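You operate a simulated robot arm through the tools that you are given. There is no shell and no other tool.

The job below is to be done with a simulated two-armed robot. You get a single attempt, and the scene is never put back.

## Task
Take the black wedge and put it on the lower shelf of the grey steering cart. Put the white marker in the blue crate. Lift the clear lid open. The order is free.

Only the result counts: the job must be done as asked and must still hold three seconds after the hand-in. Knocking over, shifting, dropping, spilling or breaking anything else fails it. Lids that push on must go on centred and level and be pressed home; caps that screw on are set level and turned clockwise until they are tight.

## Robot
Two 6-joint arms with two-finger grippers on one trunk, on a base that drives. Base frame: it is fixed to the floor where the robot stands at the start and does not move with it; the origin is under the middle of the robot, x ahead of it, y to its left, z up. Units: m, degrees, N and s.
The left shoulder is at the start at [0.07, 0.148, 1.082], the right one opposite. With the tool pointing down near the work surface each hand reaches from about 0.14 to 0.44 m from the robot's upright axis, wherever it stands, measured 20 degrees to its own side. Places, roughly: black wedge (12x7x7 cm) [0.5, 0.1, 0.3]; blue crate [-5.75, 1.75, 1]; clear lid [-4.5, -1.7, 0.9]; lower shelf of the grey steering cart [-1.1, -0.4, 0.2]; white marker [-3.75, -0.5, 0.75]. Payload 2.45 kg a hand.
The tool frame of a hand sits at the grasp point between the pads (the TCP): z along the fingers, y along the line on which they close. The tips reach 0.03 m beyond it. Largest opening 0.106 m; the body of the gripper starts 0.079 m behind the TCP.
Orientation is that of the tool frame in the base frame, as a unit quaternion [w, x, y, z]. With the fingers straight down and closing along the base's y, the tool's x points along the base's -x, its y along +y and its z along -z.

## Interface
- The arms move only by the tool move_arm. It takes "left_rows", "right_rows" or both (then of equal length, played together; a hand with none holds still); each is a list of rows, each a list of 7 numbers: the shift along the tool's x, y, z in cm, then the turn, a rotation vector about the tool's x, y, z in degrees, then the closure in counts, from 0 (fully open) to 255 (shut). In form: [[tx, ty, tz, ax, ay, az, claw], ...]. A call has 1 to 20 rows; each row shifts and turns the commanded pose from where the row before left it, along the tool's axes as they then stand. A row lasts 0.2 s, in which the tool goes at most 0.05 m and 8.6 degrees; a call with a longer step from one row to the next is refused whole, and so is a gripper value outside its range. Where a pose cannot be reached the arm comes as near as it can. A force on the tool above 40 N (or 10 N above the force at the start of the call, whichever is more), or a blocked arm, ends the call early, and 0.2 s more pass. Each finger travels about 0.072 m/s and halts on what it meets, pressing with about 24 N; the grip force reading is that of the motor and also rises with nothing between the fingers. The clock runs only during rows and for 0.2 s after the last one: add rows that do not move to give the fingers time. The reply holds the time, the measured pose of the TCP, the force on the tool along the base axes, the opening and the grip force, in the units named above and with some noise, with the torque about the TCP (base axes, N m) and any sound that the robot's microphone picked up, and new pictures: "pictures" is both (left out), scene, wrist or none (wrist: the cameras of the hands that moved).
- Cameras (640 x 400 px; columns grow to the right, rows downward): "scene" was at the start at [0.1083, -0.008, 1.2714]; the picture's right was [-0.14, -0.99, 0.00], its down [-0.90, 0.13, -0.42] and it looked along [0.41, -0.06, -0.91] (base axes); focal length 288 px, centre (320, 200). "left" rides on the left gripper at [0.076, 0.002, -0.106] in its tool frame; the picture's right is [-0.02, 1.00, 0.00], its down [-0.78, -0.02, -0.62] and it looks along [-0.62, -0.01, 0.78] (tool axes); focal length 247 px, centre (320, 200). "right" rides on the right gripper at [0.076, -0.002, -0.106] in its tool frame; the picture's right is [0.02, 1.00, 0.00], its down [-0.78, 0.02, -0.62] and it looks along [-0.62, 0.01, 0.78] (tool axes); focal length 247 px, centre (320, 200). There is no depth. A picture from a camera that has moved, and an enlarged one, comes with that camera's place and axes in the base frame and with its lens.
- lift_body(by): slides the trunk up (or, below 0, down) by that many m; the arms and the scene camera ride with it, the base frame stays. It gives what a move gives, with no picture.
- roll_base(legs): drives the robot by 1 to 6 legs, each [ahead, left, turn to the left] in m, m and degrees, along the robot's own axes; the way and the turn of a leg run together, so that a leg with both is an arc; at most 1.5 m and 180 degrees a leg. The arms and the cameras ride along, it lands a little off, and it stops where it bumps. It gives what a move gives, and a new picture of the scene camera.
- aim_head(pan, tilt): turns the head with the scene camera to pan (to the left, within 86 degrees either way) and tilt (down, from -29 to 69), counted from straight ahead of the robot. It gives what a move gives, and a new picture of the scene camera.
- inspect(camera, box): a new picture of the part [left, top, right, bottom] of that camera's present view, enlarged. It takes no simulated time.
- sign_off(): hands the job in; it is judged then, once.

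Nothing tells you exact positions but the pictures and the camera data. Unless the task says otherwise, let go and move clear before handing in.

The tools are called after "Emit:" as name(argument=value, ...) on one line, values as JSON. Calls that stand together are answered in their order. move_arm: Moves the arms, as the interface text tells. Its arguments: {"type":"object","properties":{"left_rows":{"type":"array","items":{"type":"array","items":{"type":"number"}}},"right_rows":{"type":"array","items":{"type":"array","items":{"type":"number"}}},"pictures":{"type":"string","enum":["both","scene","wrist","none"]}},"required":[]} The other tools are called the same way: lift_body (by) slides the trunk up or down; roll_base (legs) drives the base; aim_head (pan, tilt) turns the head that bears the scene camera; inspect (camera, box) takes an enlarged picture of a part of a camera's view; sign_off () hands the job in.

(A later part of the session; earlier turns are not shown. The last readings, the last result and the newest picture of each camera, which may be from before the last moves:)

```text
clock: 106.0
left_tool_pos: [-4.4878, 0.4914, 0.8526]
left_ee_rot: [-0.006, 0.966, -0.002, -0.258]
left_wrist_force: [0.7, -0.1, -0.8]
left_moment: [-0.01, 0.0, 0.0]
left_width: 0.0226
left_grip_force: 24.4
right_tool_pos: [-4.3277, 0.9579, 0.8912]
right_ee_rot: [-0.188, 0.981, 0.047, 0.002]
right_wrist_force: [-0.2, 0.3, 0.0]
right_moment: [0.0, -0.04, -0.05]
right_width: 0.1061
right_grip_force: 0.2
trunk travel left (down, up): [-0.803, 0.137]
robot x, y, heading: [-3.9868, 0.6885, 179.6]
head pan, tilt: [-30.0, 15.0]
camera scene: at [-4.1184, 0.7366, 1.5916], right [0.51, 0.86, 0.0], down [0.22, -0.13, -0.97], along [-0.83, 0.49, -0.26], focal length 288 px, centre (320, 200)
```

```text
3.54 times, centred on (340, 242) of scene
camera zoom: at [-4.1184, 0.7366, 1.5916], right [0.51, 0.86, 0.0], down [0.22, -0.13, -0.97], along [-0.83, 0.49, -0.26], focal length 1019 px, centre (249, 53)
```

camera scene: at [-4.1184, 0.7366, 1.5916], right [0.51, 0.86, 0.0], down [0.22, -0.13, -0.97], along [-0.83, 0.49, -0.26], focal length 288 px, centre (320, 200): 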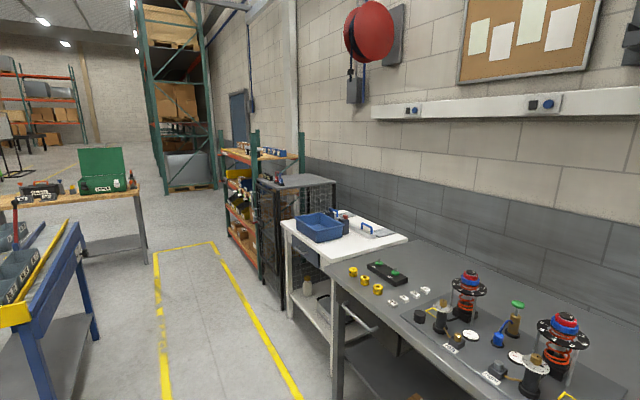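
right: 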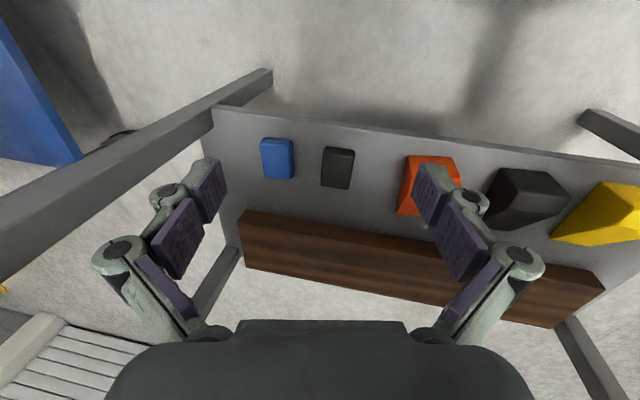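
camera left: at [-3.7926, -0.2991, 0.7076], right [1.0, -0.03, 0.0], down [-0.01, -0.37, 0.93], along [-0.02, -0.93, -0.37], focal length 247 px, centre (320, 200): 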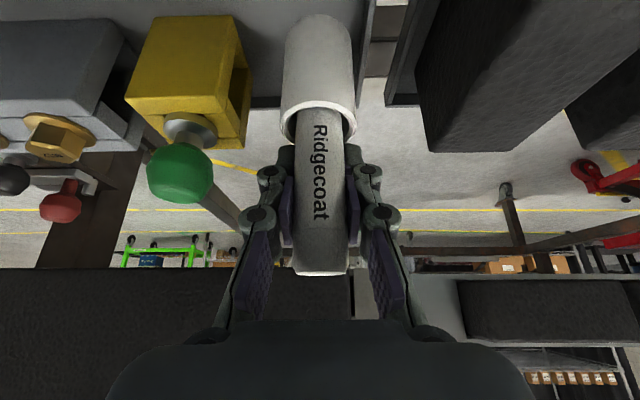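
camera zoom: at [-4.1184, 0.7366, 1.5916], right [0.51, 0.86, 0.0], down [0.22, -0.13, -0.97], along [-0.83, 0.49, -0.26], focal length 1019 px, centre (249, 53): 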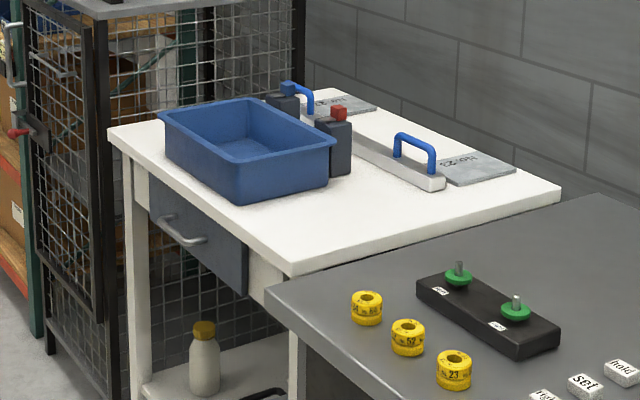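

The blue crate sits near the front edge of the white table, around [-5.62, 1.62], with its rim near z≈1. I'll raise the trunk, drive abreast of it and turn to face the wall.

Emit:
lift_body(by=0.13)

Emit:
roll_base(legs=[[1.43, 0, 0], [0, 0, -89.6]])

Emit:
aim_head(pan=10, tilt=45)

```text
clock: 107.6
left_tool_pos: [-4.4872, 0.4915, 0.9829]
left_ee_rot: [-0.005, 0.966, -0.002, -0.258]
left_wrist_force: [-0.1, -0.2, -0.7]
left_moment: [0.0, 0.02, -0.03]
left_width: 0.0222
left_grip_force: 24.3
right_tool_pos: [-4.3274, 0.9566, 1.0214]
right_ee_rot: [-0.187, 0.981, 0.047, 0.001]
right_wrist_force: [-0.1, 0.4, -0.5]
right_moment: [-0.02, 0.01, -0.02]
right_width: 0.1059
right_grip_force: 0.0
trunk travel left (down, up): [-0.933, 0.007]
robot x, y, heading: [-3.9853, 0.6873, 179.3]
head pan, tilt: [-30.0, 15.0]
```

```text
clock: 118.6
left_tool_pos: [-5.6348, 1.1934, 0.9849]
left_ee_rot: [-0.184, 0.69, -0.677, -0.18]
left_wrist_force: [-0.5, -0.2, -0.3]
left_moment: [-0.02, 0.03, -0.02]
left_width: 0.0224
left_grip_force: 24.2
right_tool_pos: [-5.1668, 1.0437, 1.0209]
right_ee_rot: [-0.132, 0.735, -0.652, 0.132]
right_wrist_force: [-0.2, -0.1, 0.4]
right_moment: [0.01, -0.03, 0.03]
right_width: 0.1062
right_grip_force: 0.0
trunk travel left (down, up): [-0.933, 0.007]
robot x, y, heading: [-5.4251, 0.6967, 90.9]
head pan, tilt: [-30.0, 15.0]
camera scene: at [-5.3832, 0.8286, 1.7216], right [0.87, -0.49, 0.0], down [-0.13, -0.23, -0.97], along [0.47, 0.84, -0.26], focal length 288 px, centre (320, 200)
```

scene: 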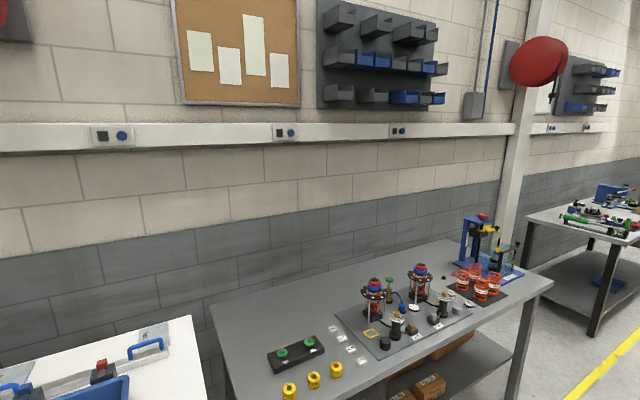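

```text
clock: 119.6
left_tool_pos: [-5.6347, 1.1941, 0.9829]
left_ee_rot: [-0.185, 0.689, -0.677, -0.18]
left_wrist_force: [0.3, 0.2, -0.1]
left_moment: [0.02, 0.03, 0.0]
left_width: 0.0222
left_grip_force: 24.1
right_tool_pos: [-5.1665, 1.0442, 1.0202]
right_ee_rot: [-0.133, 0.735, -0.652, 0.132]
right_wrist_force: [0.2, -0.8, -0.2]
right_moment: [0.0, -0.01, 0.02]
right_width: 0.106
right_grip_force: 0.1
trunk travel left (down, up): [-0.933, 0.007]
robot x, y, heading: [-5.4265, 0.6974, 90.9]
head pan, tilt: [10.0, 45.0]
camera scene: at [-5.4437, 0.827, 1.6749], right [0.98, 0.19, 0.0], down [0.13, -0.69, -0.71], along [-0.13, 0.69, -0.71], focal length 288 px, centre (320, 200)
```

scene: 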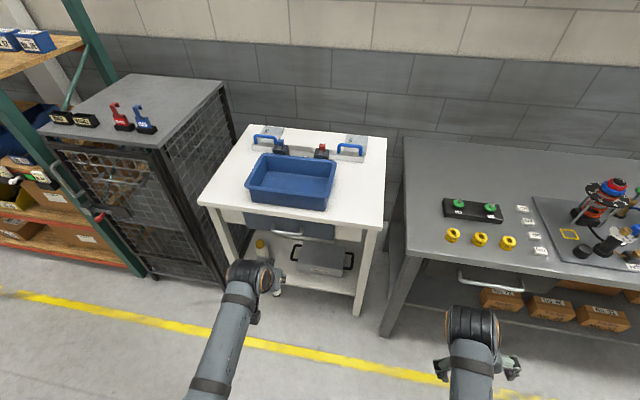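

Emit:
inspect(camera="scene", box=[190, 115, 410, 253])

Emit:
inspect(camera="left", box=[0, 0, 640, 400])

```text
2.90 times, centred on (300, 184) of scene
camera zoom: at [-5.4437, 0.827, 1.6749], right [0.98, 0.19, 0.0], down [0.13, -0.69, -0.71], along [-0.13, 0.69, -0.71], focal length 834 px, centre (378, 246)
```

zoom: 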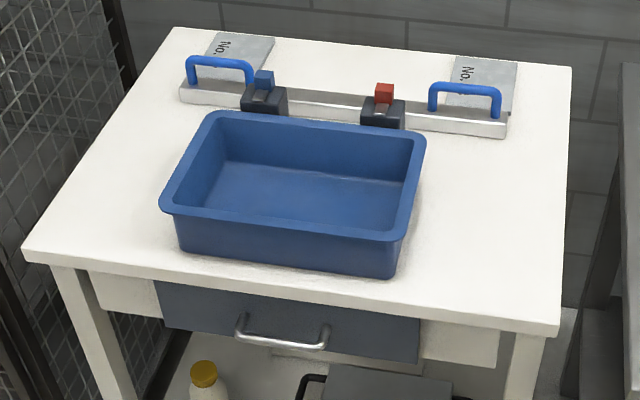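

```text
1.00 times, centred on (320, 200) of left (not enlarged: the box is as wide or as high as the picture)
camera zoom: at [-5.6349, 1.0735, 1.0375], right [-1.0, 0.0, 0.0], down [0.0, 0.37, 0.93], along [0.0, 0.93, -0.37], focal length 247 px, centre (320, 200)
```

zoom: 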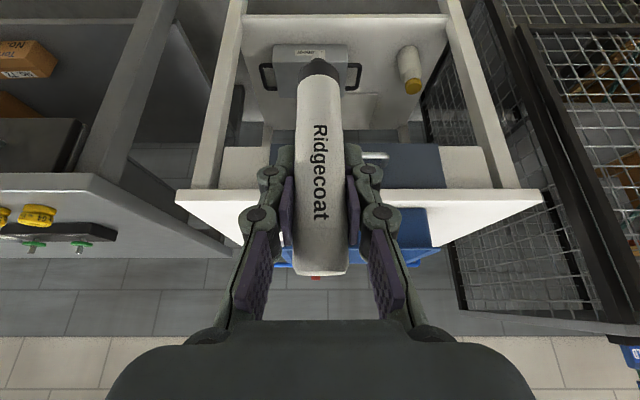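

The crate's rim spans about x −5.867…−5.56, y 1.553…1.768 at z≈0.95, with its floor near 0.87. I'll raise the hand above rim height with a small tilt on the marker, then drive in partway and re-check.

Emit:
move_arm(left_rows=[[-0.4715, 0, -2.817, 0, 3.75, 0, 255], [-0.286, 0, -2.8415, 0, 3.75, 0, 255], [-0.0998, 0, -2.854, 0, 3.75, 0, 255], [0.0871, 0, -2.8544, 0, 3.75, 0, 255]], pictures="none")

Emit:
roll_base(legs=[[0.32, 0.075, -0.9]])

Emit:
inspect(camera="left", box=[0, 0, 640, 400])

```text
clock: 120.6
left_tool_pos: [-5.6347, 1.1535, 1.0912]
left_ee_rot: [-0.095, 0.708, -0.694, -0.089]
left_wrist_force: [-1.3, -0.2, -0.6]
left_moment: [0.04, 0.02, -0.04]
left_width: 0.0222
left_grip_force: 23.8
right_tool_pos: [-5.1663, 1.0442, 1.0208]
right_ee_rot: [-0.133, 0.735, -0.652, 0.132]
right_wrist_force: [0.6, -0.4, 0.1]
right_moment: [0.02, -0.02, 0.02]
right_width: 0.1061
right_grip_force: 0.2
trunk travel left (down, up): [-0.933, 0.007]
robot x, y, heading: [-5.424, 0.6969, 90.9]
head pan, tilt: [10.0, 45.0]
```

```text
clock: 122.8
left_tool_pos: [-5.7061, 1.4743, 1.0924]
left_ee_rot: [-0.096, 0.702, -0.7, -0.089]
left_wrist_force: [0.1, 0.0, -1.1]
left_moment: [0.03, -0.01, 0.03]
left_width: 0.0225
left_grip_force: 24.2
right_tool_pos: [-5.238, 1.3571, 1.0218]
right_ee_rot: [-0.133, 0.73, -0.657, 0.133]
right_wrist_force: [0.7, 0.0, 0.4]
right_moment: [0.03, 0.04, 0.02]
right_width: 0.1059
right_grip_force: 0.0
trunk travel left (down, up): [-0.933, 0.007]
robot x, y, heading: [-5.501, 1.0119, 90.0]
head pan, tilt: [10.0, 45.0]
camera scene: at [-5.518, 1.1439, 1.6751], right [0.98, 0.17, 0.0], down [0.12, -0.7, -0.71], along [-0.12, 0.7, -0.71], focal length 288 px, centre (320, 200)
```

scene: 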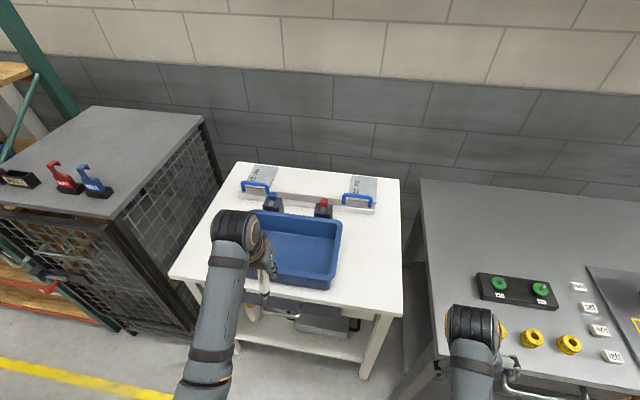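

```text
1.00 times, centred on (320, 200) of left (not enlarged: the box is as wide or as high as the picture)
camera zoom: at [-5.7071, 1.3719, 1.1747], right [-1.0, 0.02, 0.0], down [0.01, 0.6, 0.8], along [0.02, 0.8, -0.6], focal length 247 px, centre (320, 200)
```

zoom: 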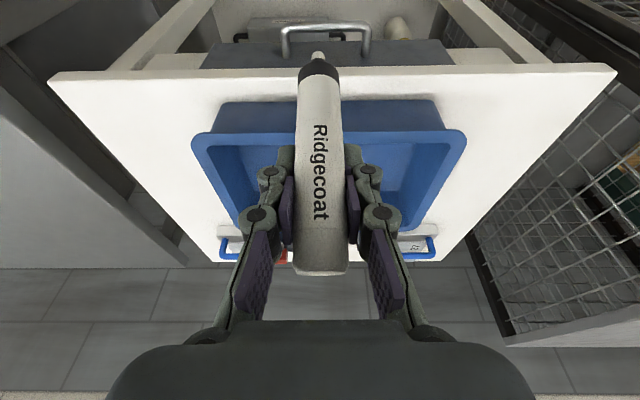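

Alignment is good: the crate centre is x≈−5.716 and the marker is at −5.706. I'll drive the last 15 cm so the marker is over the crate.

Emit:
roll_base(legs=[[0.15, 0.005, 0]])

Emit:
inspect(camera="left", box=[0, 0, 640, 400])

```text
clock: 124.2
left_tool_pos: [-5.7111, 1.6236, 1.0918]
left_ee_rot: [-0.096, 0.701, -0.7, -0.089]
left_wrist_force: [-0.2, -1.2, 0.4]
left_moment: [0.03, -0.05, 0.02]
left_width: 0.0222
left_grip_force: 24.0
right_tool_pos: [-5.2424, 1.5078, 1.0207]
right_ee_rot: [-0.133, 0.73, -0.657, 0.134]
right_wrist_force: [-0.7, -1.0, -0.4]
right_moment: [0.01, -0.04, 0.0]
right_width: 0.106
right_grip_force: 0.0
trunk travel left (down, up): [-0.933, 0.007]
robot x, y, heading: [-5.5059, 1.1649, 90.2]
head pan, tilt: [10.0, 45.0]
camera scene: at [-5.5235, 1.2928, 1.6751], right [0.98, 0.17, 0.0], down [0.12, -0.69, -0.71], along [-0.12, 0.7, -0.71], focal length 288 px, centre (320, 200)
```

scene: 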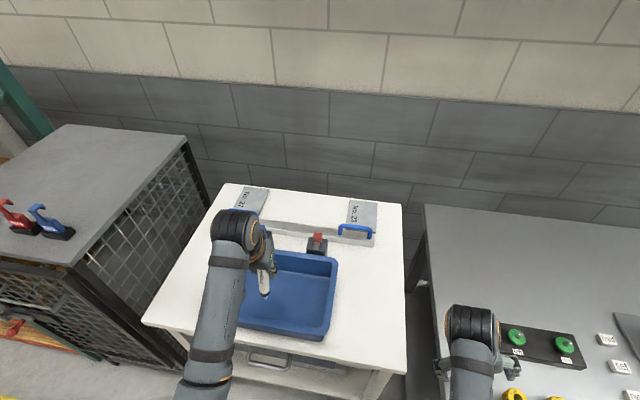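

```text
1.00 times, centred on (320, 200) of left (not enlarged: the box is as wide or as high as the picture)
camera zoom: at [-5.7125, 1.5209, 1.1748], right [-1.0, 0.02, 0.0], down [0.01, 0.59, 0.8], along [0.02, 0.8, -0.59], focal length 247 px, centre (320, 200)
```

zoom: 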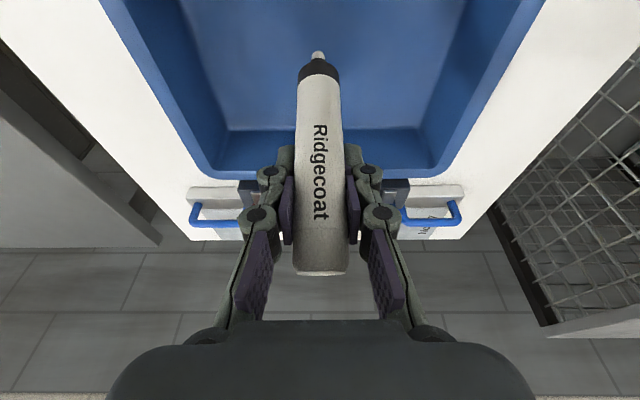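

The marker is above the crate's interior. I'll lower it with the arm, 12 cm straight down, so its tip nears the crate floor.

Emit:
move_arm(left_rows=[[1.035, 0, 3.864, 0, 0, 0, 255], [1.035, 0, 3.864, 0, 0, 0, 255], [1.035, 0, 3.864, 0, 0, 0, 255], [0, 0, 0, 0, 0, 0, 255]], pictures="both")

```text
clock: 125.2
left_tool_pos: [-5.7097, 1.6237, 0.9703]
left_ee_rot: [-0.095, 0.703, -0.7, -0.089]
left_wrist_force: [0.1, 0.5, -0.7]
left_moment: [0.0, 0.0, 0.0]
left_width: 0.0222
left_grip_force: 24.0
right_tool_pos: [-5.2435, 1.5094, 1.0227]
right_ee_rot: [-0.132, 0.73, -0.657, 0.134]
right_wrist_force: [0.0, -0.5, -0.2]
right_moment: [0.03, -0.01, 0.0]
right_width: 0.1059
right_grip_force: 0.0
trunk travel left (down, up): [-0.933, 0.007]
robot x, y, heading: [-5.5086, 1.1663, 90.1]
head pan, tilt: [10.0, 45.0]
camera scene: at [-5.5235, 1.2961, 1.6748], right [0.98, 0.17, 0.0], down [0.12, -0.7, -0.71], along [-0.12, 0.7, -0.71], focal length 288 px, centre (320, 200)
camera left: at [-5.7117, 1.5224, 1.0539], right [-1.0, 0.02, 0.0], down [0.01, 0.6, 0.8], along [0.02, 0.8, -0.6], focal length 247 px, centre (320, 200)
```

scene: 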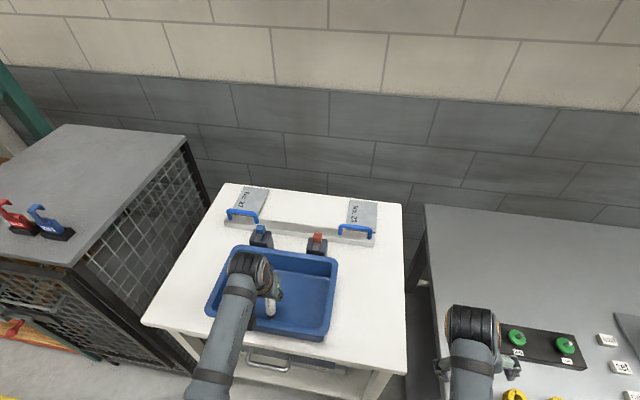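
left: 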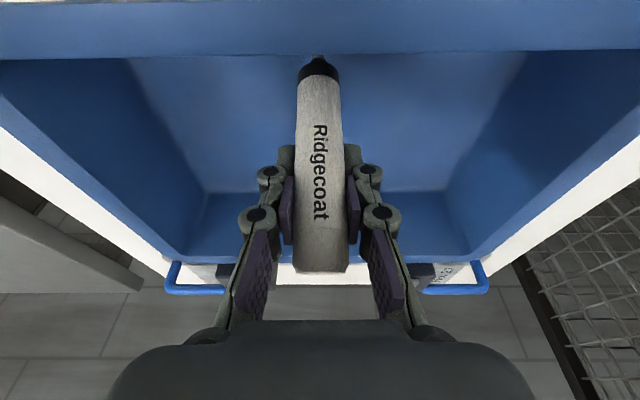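

Emit:
move_arm(left_rows=[[0.155, 0, 0.58, 0, 0, 0, 255], [0, 0, 0, 0, 0, 0, 255]], pictures="none")

Emit:
move_arm(left_rows=[[0.08, 0, 0.29, 0, 0, 0, 255], [0, 0, 0, 0, 0, 0, 255]], pictures="none")

Emit:
move_arm(left_rows=[[0.08, 0, 0.29, 0, 0, 0, 255], [0, 0, 0, 0, 0, 0, 255]], pictures="none")

```text
clock: 125.8
left_tool_pos: [-5.7099, 1.6251, 0.9652]
left_ee_rot: [-0.096, 0.703, -0.699, -0.089]
left_wrist_force: [-0.6, 0.2, -0.6]
left_moment: [0.0, 0.02, -0.03]
left_width: 0.0221
left_grip_force: 24.5
right_tool_pos: [-5.2433, 1.5091, 1.0209]
right_ee_rot: [-0.132, 0.73, -0.657, 0.133]
right_wrist_force: [-0.8, -0.6, -0.1]
right_moment: [-0.02, -0.02, 0.0]
right_width: 0.106
right_grip_force: 0.2
trunk travel left (down, up): [-0.933, 0.007]
robot x, y, heading: [-5.5078, 1.1634, 90.1]
head pan, tilt: [10.0, 45.0]
```

```text
clock: 126.4
left_tool_pos: [-5.7088, 1.6253, 0.9626]
left_ee_rot: [-0.096, 0.703, -0.7, -0.088]
left_wrist_force: [-0.1, -0.3, -0.7]
left_moment: [-0.02, 0.01, 0.01]
left_width: 0.0223
left_grip_force: 23.6
right_tool_pos: [-5.243, 1.5097, 1.0216]
right_ee_rot: [-0.132, 0.73, -0.657, 0.133]
right_wrist_force: [0.5, 0.4, -0.3]
right_moment: [-0.01, 0.03, 0.03]
right_width: 0.1063
right_grip_force: 0.1
trunk travel left (down, up): [-0.933, 0.007]
robot x, y, heading: [-5.5093, 1.1656, 89.9]
head pan, tilt: [10.0, 45.0]
```

```text
clock: 127.0
left_tool_pos: [-5.7098, 1.6251, 0.96]
left_ee_rot: [-0.096, 0.703, -0.7, -0.088]
left_wrist_force: [-0.2, -0.1, 0.0]
left_moment: [0.03, -0.02, 0.04]
left_width: 0.0223
left_grip_force: 23.8
right_tool_pos: [-5.2427, 1.5087, 1.02]
right_ee_rot: [-0.132, 0.73, -0.657, 0.133]
right_wrist_force: [0.3, -0.7, 0.0]
right_moment: [0.0, -0.03, -0.03]
right_width: 0.1056
right_grip_force: 0.2
trunk travel left (down, up): [-0.933, 0.007]
robot x, y, heading: [-5.5096, 1.1652, 89.8]
head pan, tilt: [10.0, 45.0]
```

Emit:
move_arm(left_rows=[[0.13, 0, 0.48, 0, 0, 0, 255], [0, 0, 0, 0, 0, 0, 255]], pictures="none")

Emit:
move_arm(left_rows=[[0.08, 0, 0.29, 0, 0, 0, 255], [0, 0, 0, 0, 0, 0, 255]], pictures="wrist")

```text
clock: 127.6
left_tool_pos: [-5.7095, 1.626, 0.9545]
left_ee_rot: [-0.095, 0.703, -0.7, -0.088]
left_wrist_force: [-0.1, 0.5, -0.3]
left_moment: [0.01, -0.01, -0.01]
left_width: 0.0224
left_grip_force: 23.8
right_tool_pos: [-5.2434, 1.5098, 1.0203]
right_ee_rot: [-0.131, 0.73, -0.657, 0.134]
right_wrist_force: [-0.1, 0.4, 1.0]
right_moment: [0.0, -0.05, -0.01]
right_width: 0.1061
right_grip_force: 0.0
trunk travel left (down, up): [-0.933, 0.007]
robot x, y, heading: [-5.5022, 1.1643, 90.1]
head pan, tilt: [10.0, 45.0]
```

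```text
clock: 128.2
left_tool_pos: [-5.7093, 1.6247, 0.9513]
left_ee_rot: [-0.094, 0.702, -0.7, -0.088]
left_wrist_force: [-0.3, -0.7, -0.8]
left_moment: [-0.02, -0.01, -0.01]
left_width: 0.0222
left_grip_force: 23.9
right_tool_pos: [-5.2429, 1.5081, 1.0216]
right_ee_rot: [-0.132, 0.73, -0.657, 0.133]
right_wrist_force: [-0.2, 0.6, -0.2]
right_moment: [-0.02, 0.02, 0.02]
right_width: 0.1062
right_grip_force: 0.0
trunk travel left (down, up): [-0.933, 0.007]
robot x, y, heading: [-5.5054, 1.1658, 90.2]
head pan, tilt: [10.0, 45.0]
camera left: at [-5.7111, 1.5231, 1.0343], right [-1.0, 0.02, 0.0], down [0.01, 0.6, 0.8], along [0.02, 0.8, -0.6], focal length 247 px, centre (320, 200)
```

left: 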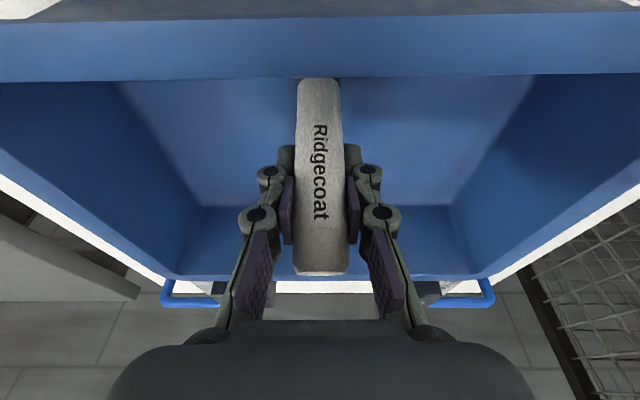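

No contact yet at TCP z 0.951; the floor is slightly lower than I estimated. I'll keep stepping down gently.

Emit:
move_arm(left_rows=[[0.13, 0, 0.48, 0, 0, 0, 255], [0, 0, 0, 0, 0, 0, 255]], pictures="none")

Emit:
move_arm(left_rows=[[0.13, 0, 0.48, 0, 0, 0, 255], [0, 0, 0, 0, 0, 0, 255]], pictures="none")

```text
clock: 128.8
left_tool_pos: [-5.7092, 1.6248, 0.9466]
left_ee_rot: [-0.095, 0.703, -0.7, -0.088]
left_wrist_force: [0.3, 0.2, 0.9]
left_moment: [-0.03, -0.03, 0.0]
left_width: 0.0222
left_grip_force: 24.0
right_tool_pos: [-5.2428, 1.5096, 1.0219]
right_ee_rot: [-0.132, 0.73, -0.657, 0.132]
right_wrist_force: [0.0, 0.7, -0.8]
right_moment: [0.0, 0.03, 0.0]
right_width: 0.1061
right_grip_force: 0.2
trunk travel left (down, up): [-0.933, 0.007]
robot x, y, heading: [-5.5054, 1.1665, 89.8]
head pan, tilt: [10.0, 45.0]
```

```text
clock: 129.4
left_tool_pos: [-5.7092, 1.6262, 0.9422]
left_ee_rot: [-0.097, 0.702, -0.699, -0.091]
left_wrist_force: [-0.8, 3.9, 14.3]
left_moment: [-0.19, 0.0, -0.01]
left_width: 0.0235
left_grip_force: 24.0
right_tool_pos: [-5.2425, 1.5096, 1.0211]
right_ee_rot: [-0.132, 0.73, -0.658, 0.133]
right_wrist_force: [-0.8, -0.5, -0.3]
right_moment: [-0.01, 0.03, 0.0]
right_width: 0.1061
right_grip_force: 0.0
trunk travel left (down, up): [-0.933, 0.007]
robot x, y, heading: [-5.5089, 1.1632, 89.8]
head pan, tilt: [10.0, 45.0]
```

The tip touched the crate floor at TCP z≈0.942. I'll back off 3 mm to relieve the load, then open the fingers so the marker settles inside.

Emit:
move_arm(left_rows=[[-0.08, 0, -0.29, 0, 0, 0, 255], [0, 0, 0, 0, 0, 0, 255]], pictures="none")

Emit:
move_arm(left_rows=[[0, 0, 0, 0, 0, 0, 120], [0, 0, 0, 0, 0, 0, 120], [0, 0, 0, 0, 0, 0, 120], [0, 0, 0, 0, 0, 0, 120], [0, 0, 0, 0, 0, 0, 120]], pictures="both")

```text
clock: 130.0
left_tool_pos: [-5.7087, 1.6245, 0.9418]
left_ee_rot: [-0.095, 0.703, -0.7, -0.088]
left_wrist_force: [0.0, 1.0, -0.4]
left_moment: [0.01, 0.01, -0.02]
left_width: 0.0227
left_grip_force: 23.9
right_tool_pos: [-5.2436, 1.5091, 1.0199]
right_ee_rot: [-0.132, 0.73, -0.657, 0.134]
right_wrist_force: [0.1, -1.1, -0.7]
right_moment: [0.01, 0.0, 0.0]
right_width: 0.106
right_grip_force: 0.2
trunk travel left (down, up): [-0.933, 0.007]
robot x, y, heading: [-5.5055, 1.1609, 90.0]
head pan, tilt: [10.0, 45.0]
```

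```text
clock: 131.2
left_tool_pos: [-5.7088, 1.6242, 0.9438]
left_ee_rot: [-0.096, 0.703, -0.699, -0.089]
left_wrist_force: [0.0, -0.2, 0.5]
left_moment: [0.03, -0.01, 0.0]
left_width: 0.0564
left_grip_force: 0.1
right_tool_pos: [-5.2436, 1.5086, 1.0225]
right_ee_rot: [-0.131, 0.731, -0.656, 0.134]
right_wrist_force: [-0.4, -0.4, 0.0]
right_moment: [0.0, -0.02, 0.02]
right_width: 0.1059
right_grip_force: 0.1
trunk travel left (down, up): [-0.933, 0.007]
robot x, y, heading: [-5.5082, 1.1625, 90.1]
head pan, tilt: [10.0, 45.0]
camera scene: at [-5.5236, 1.2963, 1.6748], right [0.98, 0.17, 0.0], down [0.12, -0.7, -0.71], along [-0.12, 0.7, -0.71], focal length 288 px, centre (320, 200)
camera left: at [-5.7109, 1.5231, 1.0271], right [-1.0, 0.02, 0.0], down [0.01, 0.6, 0.8], along [0.02, 0.8, -0.6], focal length 247 px, centre (320, 200)
```

scene: 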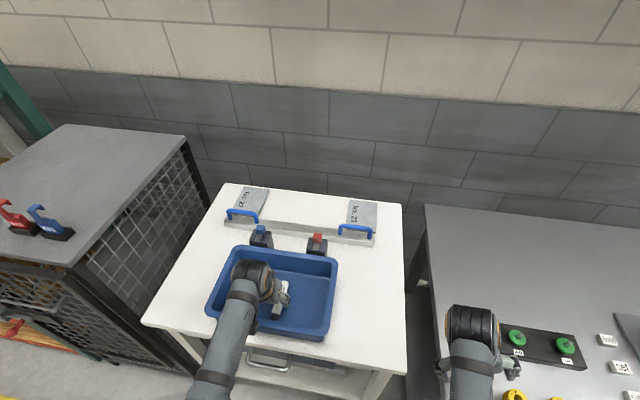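
left: 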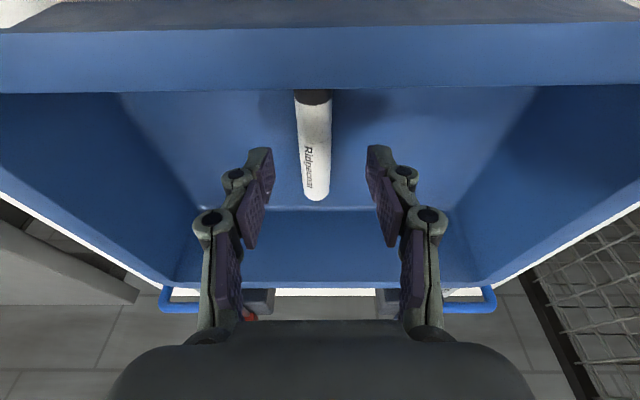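

The marker is lying flat on the crate floor. I'll raise the hand straight out and back away.

Emit:
move_arm(left_rows=[[-1.035, 0, -3.864, 0, 0, 0, 120], [-1.035, 0, -3.864, 0, 0, 0, 120], [-1.035, 0, -3.864, 0, 0, 0, 120], [-0.5, 0, -1.9, 0, 0, 0, 120]], pictures="wrist")

Emit:
roll_base(legs=[[-0.4, 0, 0]])

Emit:
inspect(camera="scene", box=[190, 100, 410, 238])

```text
clock: 132.2
left_tool_pos: [-5.7103, 1.6244, 1.085]
left_ee_rot: [-0.095, 0.702, -0.7, -0.088]
left_wrist_force: [-0.1, 0.4, 0.4]
left_moment: [0.0, 0.04, 0.04]
left_width: 0.0562
left_grip_force: 0.2
right_tool_pos: [-5.2433, 1.5088, 1.0217]
right_ee_rot: [-0.132, 0.73, -0.657, 0.134]
right_wrist_force: [-0.6, 0.0, -0.5]
right_moment: [-0.04, -0.06, 0.01]
right_width: 0.1058
right_grip_force: 0.1
trunk travel left (down, up): [-0.933, 0.007]
robot x, y, heading: [-5.505, 1.1663, 89.9]
head pan, tilt: [10.0, 45.0]
camera left: at [-5.7126, 1.5231, 1.1677], right [-1.0, 0.02, 0.0], down [0.01, 0.6, 0.8], along [0.02, 0.8, -0.6], focal length 247 px, centre (320, 200)
```

left: 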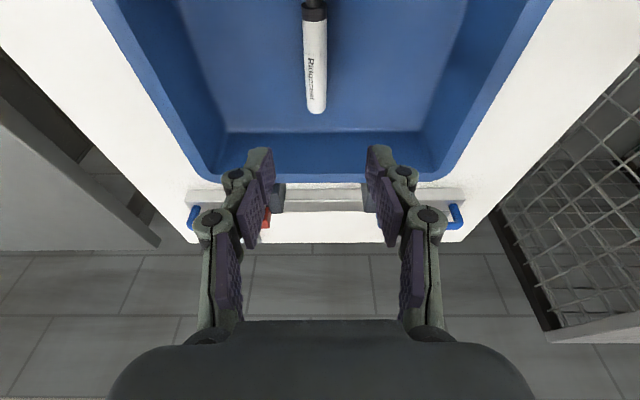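

```text
clock: 134.7
left_tool_pos: [-5.7114, 1.2274, 1.0842]
left_ee_rot: [-0.095, 0.704, -0.699, -0.088]
left_wrist_force: [0.1, 0.6, 0.7]
left_moment: [0.02, 0.01, 0.0]
left_width: 0.056
left_grip_force: 0.0
right_tool_pos: [-5.2435, 1.1133, 1.0212]
right_ee_rot: [-0.132, 0.731, -0.656, 0.134]
right_wrist_force: [0.4, -0.8, 0.1]
right_moment: [-0.05, -0.01, 0.01]
right_width: 0.1062
right_grip_force: 0.1
trunk travel left (down, up): [-0.933, 0.007]
robot x, y, heading: [-5.5067, 0.7663, 90.0]
head pan, tilt: [10.0, 45.0]
camera scene: at [-5.5232, 0.8993, 1.6746], right [0.98, 0.18, 0.0], down [0.13, -0.7, -0.71], along [-0.13, 0.69, -0.71], focal length 288 px, centre (320, 200)
```

scene: 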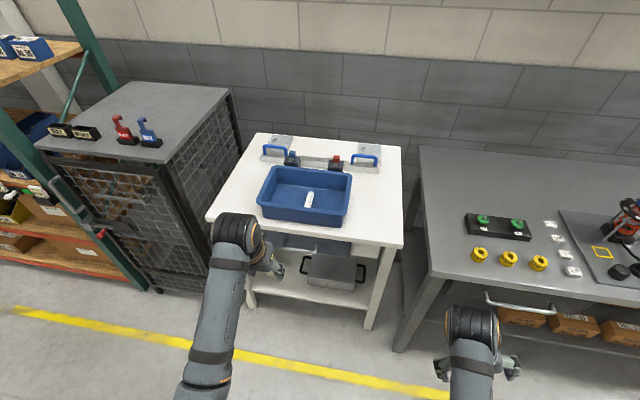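

```text
2.90 times, centred on (300, 169) of scene
camera zoom: at [-5.5232, 0.8993, 1.6746], right [0.98, 0.18, 0.0], down [0.13, -0.7, -0.71], along [-0.13, 0.69, -0.71], focal length 834 px, centre (378, 290)
```

zoom: 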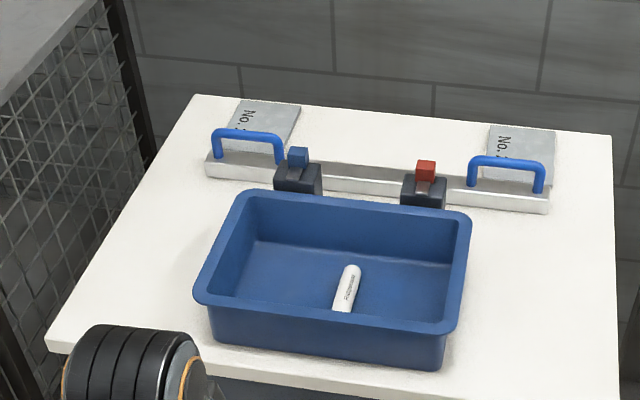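

Marker done: it lies inside the crate. Next I'll move along the aisle away from the blue table, turn around and look towards the clear lid at about [-4.5, -1.7].

Emit:
roll_base(legs=[[0, -0.6, 0], [0, 0, -160]])

Emit:
aim_head(pan=0, tilt=20)

```text
clock: 144.5
left_tool_pos: [-4.5431, 0.4211, 1.086]
left_ee_rot: [0.105, 0.55, 0.825, -0.077]
left_wrist_force: [-0.8, -0.3, -0.1]
left_moment: [-0.05, -0.01, -0.02]
left_width: 0.056
left_grip_force: 0.0
right_tool_pos: [-5.0203, 0.3497, 1.0204]
right_ee_rot: [-0.105, 0.503, 0.843, -0.156]
right_wrist_force: [0.2, -0.2, -0.6]
right_moment: [0.0, -0.02, -0.01]
right_width: 0.1061
right_grip_force: 0.0
trunk travel left (down, up): [-0.933, 0.007]
robot x, y, heading: [-4.9075, 0.7729, -67.8]
head pan, tilt: [10.0, 45.0]
camera scene: at [-4.8455, 0.6543, 1.6748], right [-0.84, -0.54, 0.0], down [-0.38, 0.6, -0.71], along [0.38, -0.6, -0.71], focal length 288 px, centre (320, 200)
```

scene: 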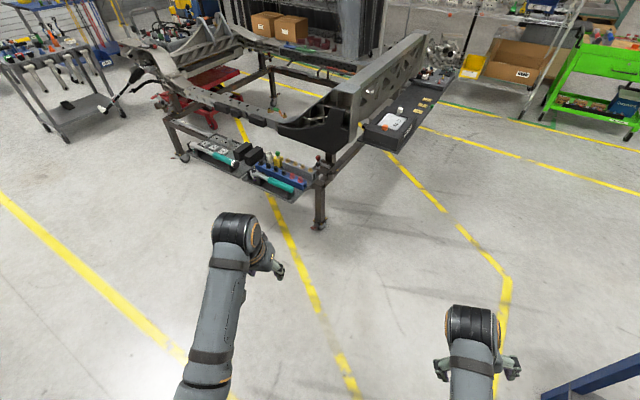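

```text
clock: 145.4
left_tool_pos: [-4.5436, 0.4205, 1.0845]
left_ee_rot: [0.105, 0.55, 0.825, -0.076]
left_wrist_force: [-0.2, 0.0, 0.3]
left_moment: [-0.02, 0.02, -0.01]
left_width: 0.056
left_grip_force: 0.0
right_tool_pos: [-5.0215, 0.3507, 1.0206]
right_ee_rot: [-0.106, 0.502, 0.844, -0.155]
right_wrist_force: [-0.5, -0.9, -0.3]
right_moment: [-0.03, -0.02, -0.03]
right_width: 0.106
right_grip_force: 0.1
trunk travel left (down, up): [-0.933, 0.007]
robot x, y, heading: [-4.9073, 0.7665, -67.7]
head pan, tilt: [0.0, 20.0]
camera scene: at [-4.8537, 0.6369, 1.7134], right [-0.92, -0.38, 0.0], down [-0.13, 0.32, -0.94], along [0.36, -0.87, -0.34], focal length 288 px, centre (320, 200)
```

scene: 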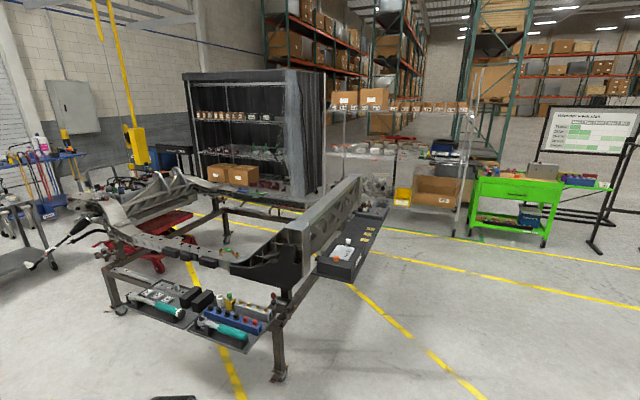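

Emit:
inspect(camera="scene", box=[290, 140, 450, 240])

Emit:
inspect(camera="scene", box=[420, 130, 620, 255])

```text
4.00 times, centred on (370, 190) of scene
camera zoom: at [-4.8537, 0.6369, 1.7134], right [-0.92, -0.38, 0.0], down [-0.13, 0.32, -0.94], along [0.36, -0.87, -0.34], focal length 1151 px, centre (120, 240)
```

zoom: 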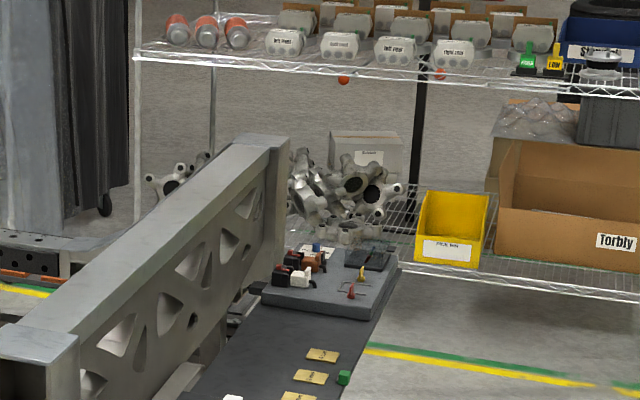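

```text
3.20 times, centred on (520, 192) of scene
camera zoom: at [-4.8537, 0.6369, 1.7134], right [-0.92, -0.38, 0.0], down [-0.13, 0.32, -0.94], along [0.36, -0.87, -0.34], focal length 921 px, centre (-320, 224)
```

zoom: 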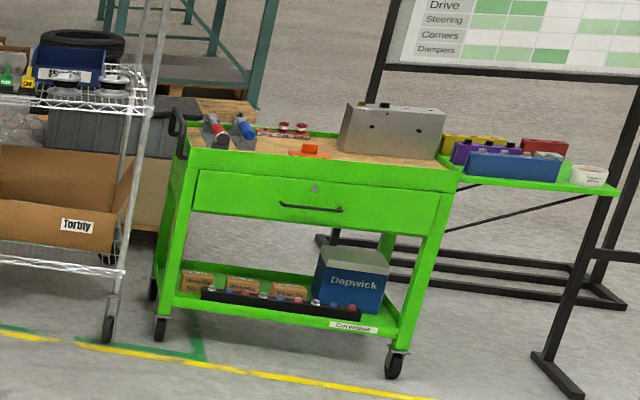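

The strip beside the chassis ends in a grey pad carrying what looks like a small case with a clear lid, near [-4.5, -1.7]. I'll drive down the open gap at x≈−5.06 to see it up close.

Emit:
roll_base(legs=[[0, 0, -22.3], [0, -0.15, 0], [1.3, 0, 0]])

Emit:
aim_head(pan=25, tilt=35)

```text
clock: 154.2
left_tool_pos: [-4.8626, -1.0018, 1.0847]
left_ee_rot: [0.089, 0.704, 0.698, -0.096]
left_wrist_force: [-0.1, -0.7, -1.1]
left_moment: [0.01, -0.01, 0.0]
left_width: 0.0561
left_grip_force: 0.0
right_tool_pos: [-5.3296, -0.8809, 1.0208]
right_ee_rot: [-0.134, 0.661, 0.727, -0.131]
right_wrist_force: [0.9, -0.9, 0.2]
right_moment: [0.0, 0.01, 0.02]
right_width: 0.1059
right_grip_force: 0.0
trunk travel left (down, up): [-0.933, 0.007]
robot x, y, heading: [-5.0612, -0.5428, -90.6]
head pan, tilt: [0.0, 20.0]
camera scene: at [-5.0649, -0.6831, 1.7136], right [-1.0, 0.01, 0.0], down [0.0, 0.34, -0.94], along [-0.01, -0.94, -0.34], focal length 288 px, centre (320, 200)
```

scene: 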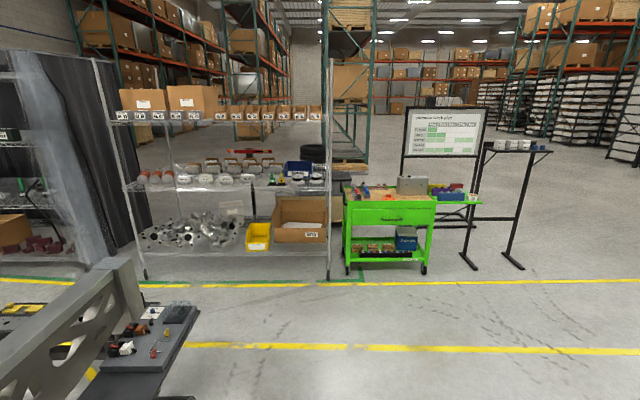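

```text
clock: 155.0
left_tool_pos: [-4.8641, -1.0032, 1.084]
left_ee_rot: [0.087, 0.703, 0.699, -0.095]
left_wrist_force: [-0.3, -0.6, -0.7]
left_moment: [0.0, -0.01, -0.03]
left_width: 0.0558
left_grip_force: 0.0
right_tool_pos: [-5.3303, -0.8821, 1.0208]
right_ee_rot: [-0.135, 0.661, 0.727, -0.129]
right_wrist_force: [-0.5, 0.3, 0.5]
right_moment: [-0.01, 0.01, -0.01]
right_width: 0.1061
right_grip_force: 0.0
trunk travel left (down, up): [-0.933, 0.007]
robot x, y, heading: [-5.0632, -0.5416, -90.8]
head pan, tilt: [25.0, 35.0]
camera scene: at [-5.0277, -0.6711, 1.6897], right [-0.91, -0.41, 0.0], down [-0.24, 0.52, -0.82], along [0.34, -0.75, -0.57], focal length 288 px, centre (320, 200)
```

scene: 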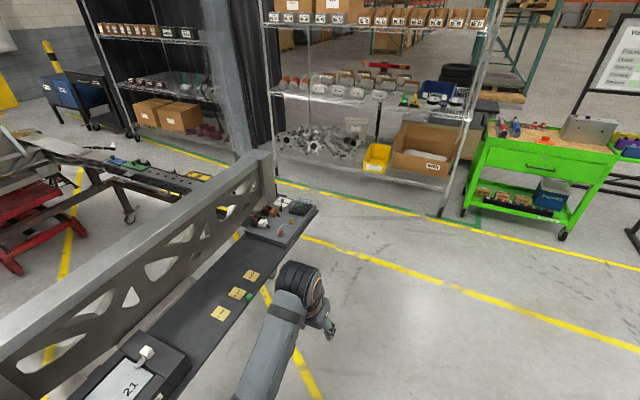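

Emit:
inspect(camera="scene", box=[210, 170, 370, 270])

```text
4.00 times, centred on (290, 220) of scene
camera zoom: at [-5.0277, -0.6711, 1.6897], right [-0.91, -0.41, 0.0], down [-0.24, 0.52, -0.82], along [0.34, -0.75, -0.57], focal length 1151 px, centre (440, 120)
```

zoom: 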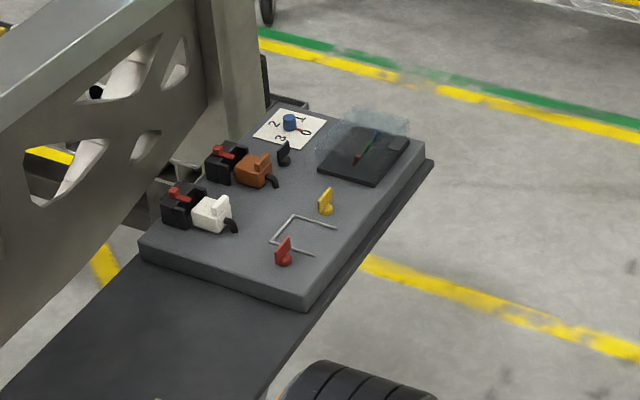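

The clear lid is a transparent cover over a dark square panel near [-4.49, -1.64, 0.88], at the far end of the pad. I'll drive past, shift out, and turn to face it from the open side.

Emit:
roll_base(legs=[[0.95, 0, 0], [0, -0.25, 0], [0, 0, 90.8]])

Emit:
aim_head(pan=0, tilt=40)

```text
clock: 165.3
left_tool_pos: [-4.8622, -1.2797, 1.085]
left_ee_rot: [0.13, -0.004, 0.992, -0.005]
left_wrist_force: [0.0, 0.2, -0.3]
left_moment: [0.0, 0.01, 0.0]
left_width: 0.0558
left_grip_force: 0.0
right_tool_pos: [-4.9781, -1.7459, 1.0204]
right_ee_rot: [-0.001, -0.053, 0.981, -0.188]
right_wrist_force: [0.9, -0.1, 0.5]
right_moment: [0.02, 0.01, 0.0]
right_width: 0.1059
right_grip_force: 0.0
trunk travel left (down, up): [-0.933, 0.007]
robot x, y, heading: [-5.3214, -1.4806, 0.4]
head pan, tilt: [25.0, 35.0]
camera scene: at [-5.1941, -1.4453, 1.6896], right [0.43, -0.9, 0.0], down [-0.52, -0.24, -0.82], along [0.74, 0.35, -0.57], focal length 288 px, centre (320, 200)
```

scene: 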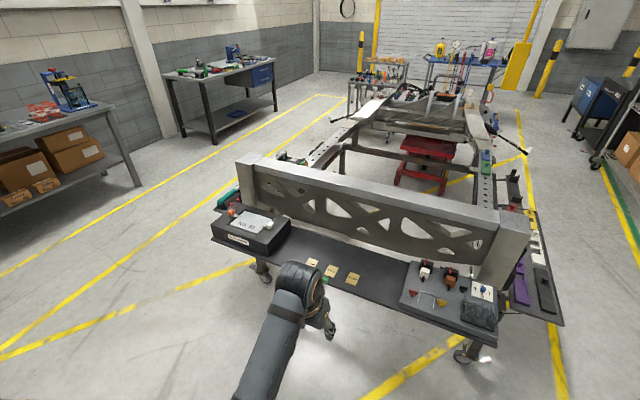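

```text
clock: 166.2
left_tool_pos: [-4.8634, -1.2786, 1.0851]
left_ee_rot: [0.13, -0.004, 0.992, -0.004]
left_wrist_force: [0.6, 0.0, 0.2]
left_moment: [0.0, 0.01, 0.01]
left_width: 0.0561
left_grip_force: 0.0
right_tool_pos: [-4.9791, -1.7468, 1.0209]
right_ee_rot: [0.0, -0.053, 0.981, -0.187]
right_wrist_force: [0.0, -0.1, 0.7]
right_moment: [-0.03, 0.01, 0.01]
right_width: 0.1059
right_grip_force: 0.0
trunk travel left (down, up): [-0.933, 0.007]
robot x, y, heading: [-5.3211, -1.4863, 0.2]
head pan, tilt: [0.0, 40.0]
camera scene: at [-5.1888, -1.4821, 1.6821], right [0.0, -1.0, 0.0], down [-0.64, 0.0, -0.77], along [0.77, 0.0, -0.64], focal length 288 px, centre (320, 200)
```

scene: 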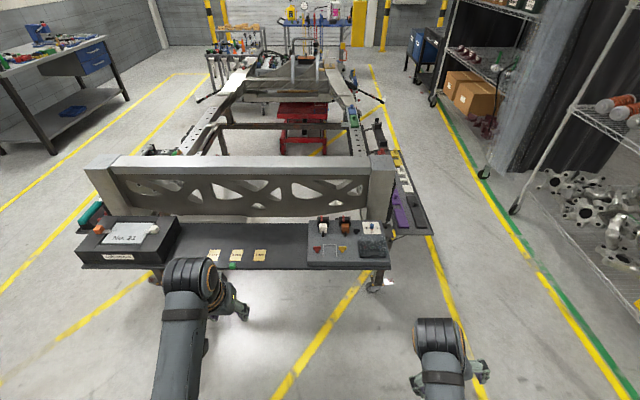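

Emit:
inspect(camera="scene", box=[290, 200, 420, 281])

```text
4.92 times, centred on (355, 240) of scene
camera zoom: at [-5.1888, -1.4821, 1.6821], right [0.0, -1.0, 0.0], down [-0.64, 0.0, -0.77], along [0.77, 0.0, -0.64], focal length 1417 px, centre (148, 1)
```

zoom: 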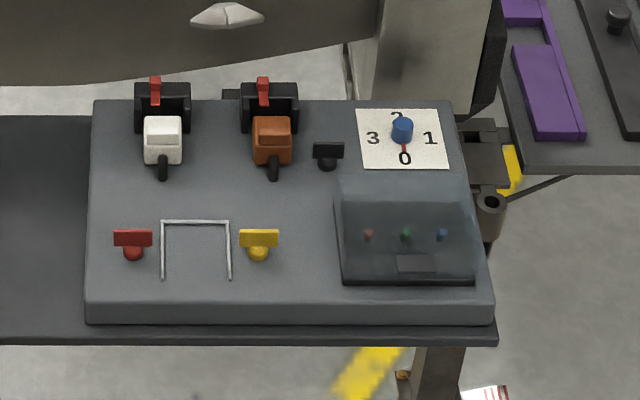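

The board at the end has three coloured knobs under a tinted clear cover, about y −1.626…−1.721, front edge x≈−4.523. I'll shift right so the left hand lines up with it and get a close look with the wrist camera.

Emit:
roll_base(legs=[[0.1, -0.39, 0]])

Emit:
inspect(camera="left", box=[0, 0, 640, 400])

Emit:
inspect(camera="scene", box=[190, 190, 350, 290])

```text
clock: 168.7
left_tool_pos: [-4.7623, -1.6724, 1.0836]
left_ee_rot: [0.13, -0.003, 0.992, -0.005]
left_wrist_force: [1.0, 0.4, -0.1]
left_moment: [-0.03, -0.02, 0.0]
left_width: 0.056
left_grip_force: 0.0
right_tool_pos: [-4.8788, -2.1405, 1.0211]
right_ee_rot: [0.0, -0.053, 0.98, -0.189]
right_wrist_force: [0.0, -0.5, 0.3]
right_moment: [-0.03, -0.01, -0.02]
right_width: 0.1058
right_grip_force: 0.0
trunk travel left (down, up): [-0.933, 0.007]
robot x, y, heading: [-5.2204, -1.8747, 0.3]
head pan, tilt: [0.0, 40.0]
camera scene: at [-5.0881, -1.8748, 1.6821], right [0.0, -1.0, 0.0], down [-0.64, 0.0, -0.77], along [0.77, 0.0, -0.64], focal length 288 px, centre (320, 200)
```

scene: 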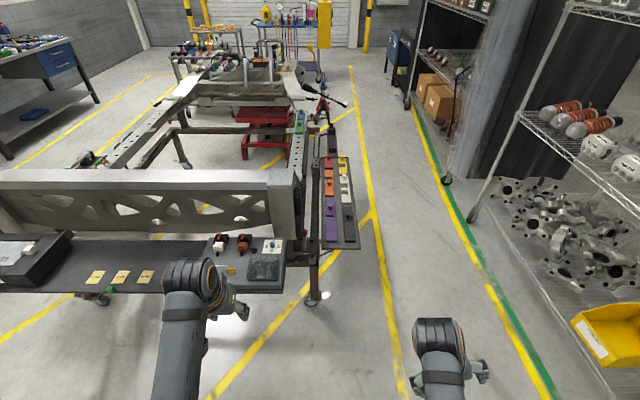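

```text
1.00 times, centred on (320, 200) of left (not enlarged: the box is as wide or as high as the picture)
camera zoom: at [-4.8632, -1.6709, 1.1673], right [0.02, 1.0, -0.01], down [0.6, 0.0, 0.8], along [0.8, -0.02, -0.6], focal length 247 px, centre (320, 200)
```

zoom: 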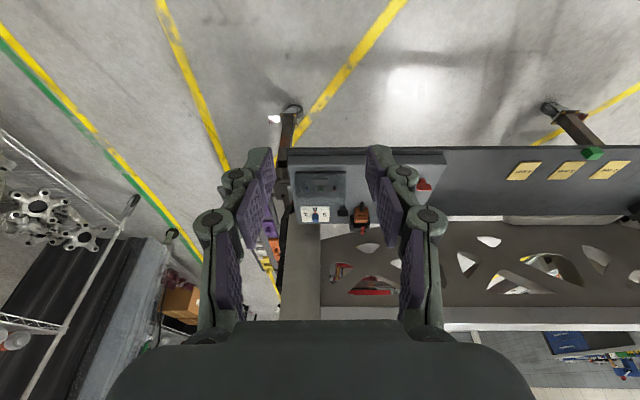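

```text
4.00 times, centred on (270, 240) of scene
camera zoom: at [-5.0881, -1.8748, 1.6821], right [0.0, -1.0, 0.0], down [-0.64, 0.0, -0.77], along [0.77, 0.0, -0.64], focal length 1151 px, centre (520, 40)
```

zoom: 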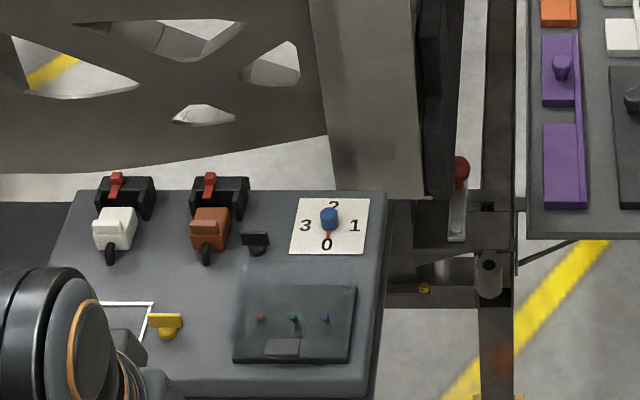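

Emit:
inspect(camera="left", box=[260, 140, 388, 220])

Emit:
inspect(camera="scene", box=[236, 242, 300, 282])

```text
5.00 times, centred on (324, 180) of left
camera zoom: at [-4.8632, -1.6709, 1.1673], right [0.02, 1.0, -0.01], down [0.6, 0.0, 0.8], along [0.8, -0.02, -0.6], focal length 1235 px, centre (300, 300)
```

zoom: 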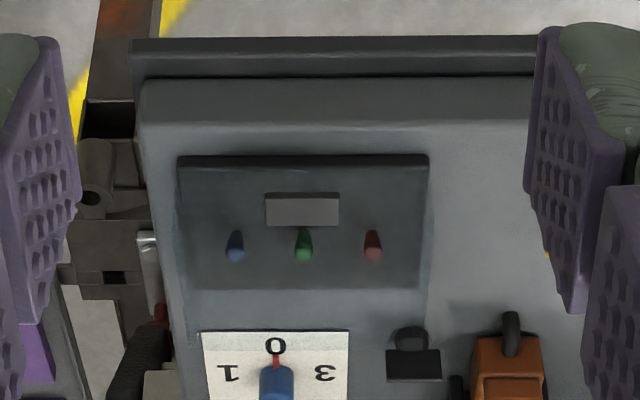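

```text
10.00 times, centred on (268, 262) of scene
camera zoom: at [-5.0881, -1.8748, 1.6821], right [0.0, -1.0, 0.0], down [-0.64, 0.0, -0.77], along [0.77, 0.0, -0.64], focal length 2878 px, centre (840, -420)
```

zoom: 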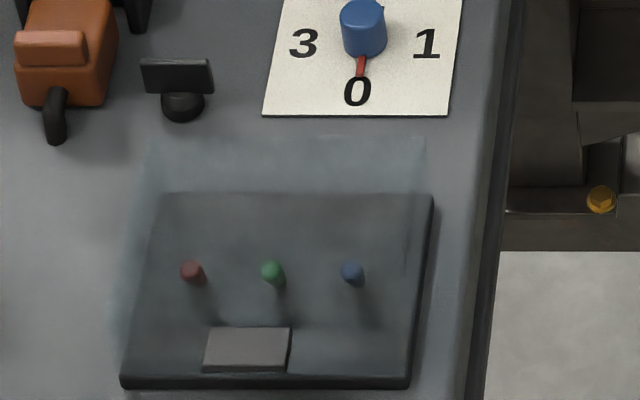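

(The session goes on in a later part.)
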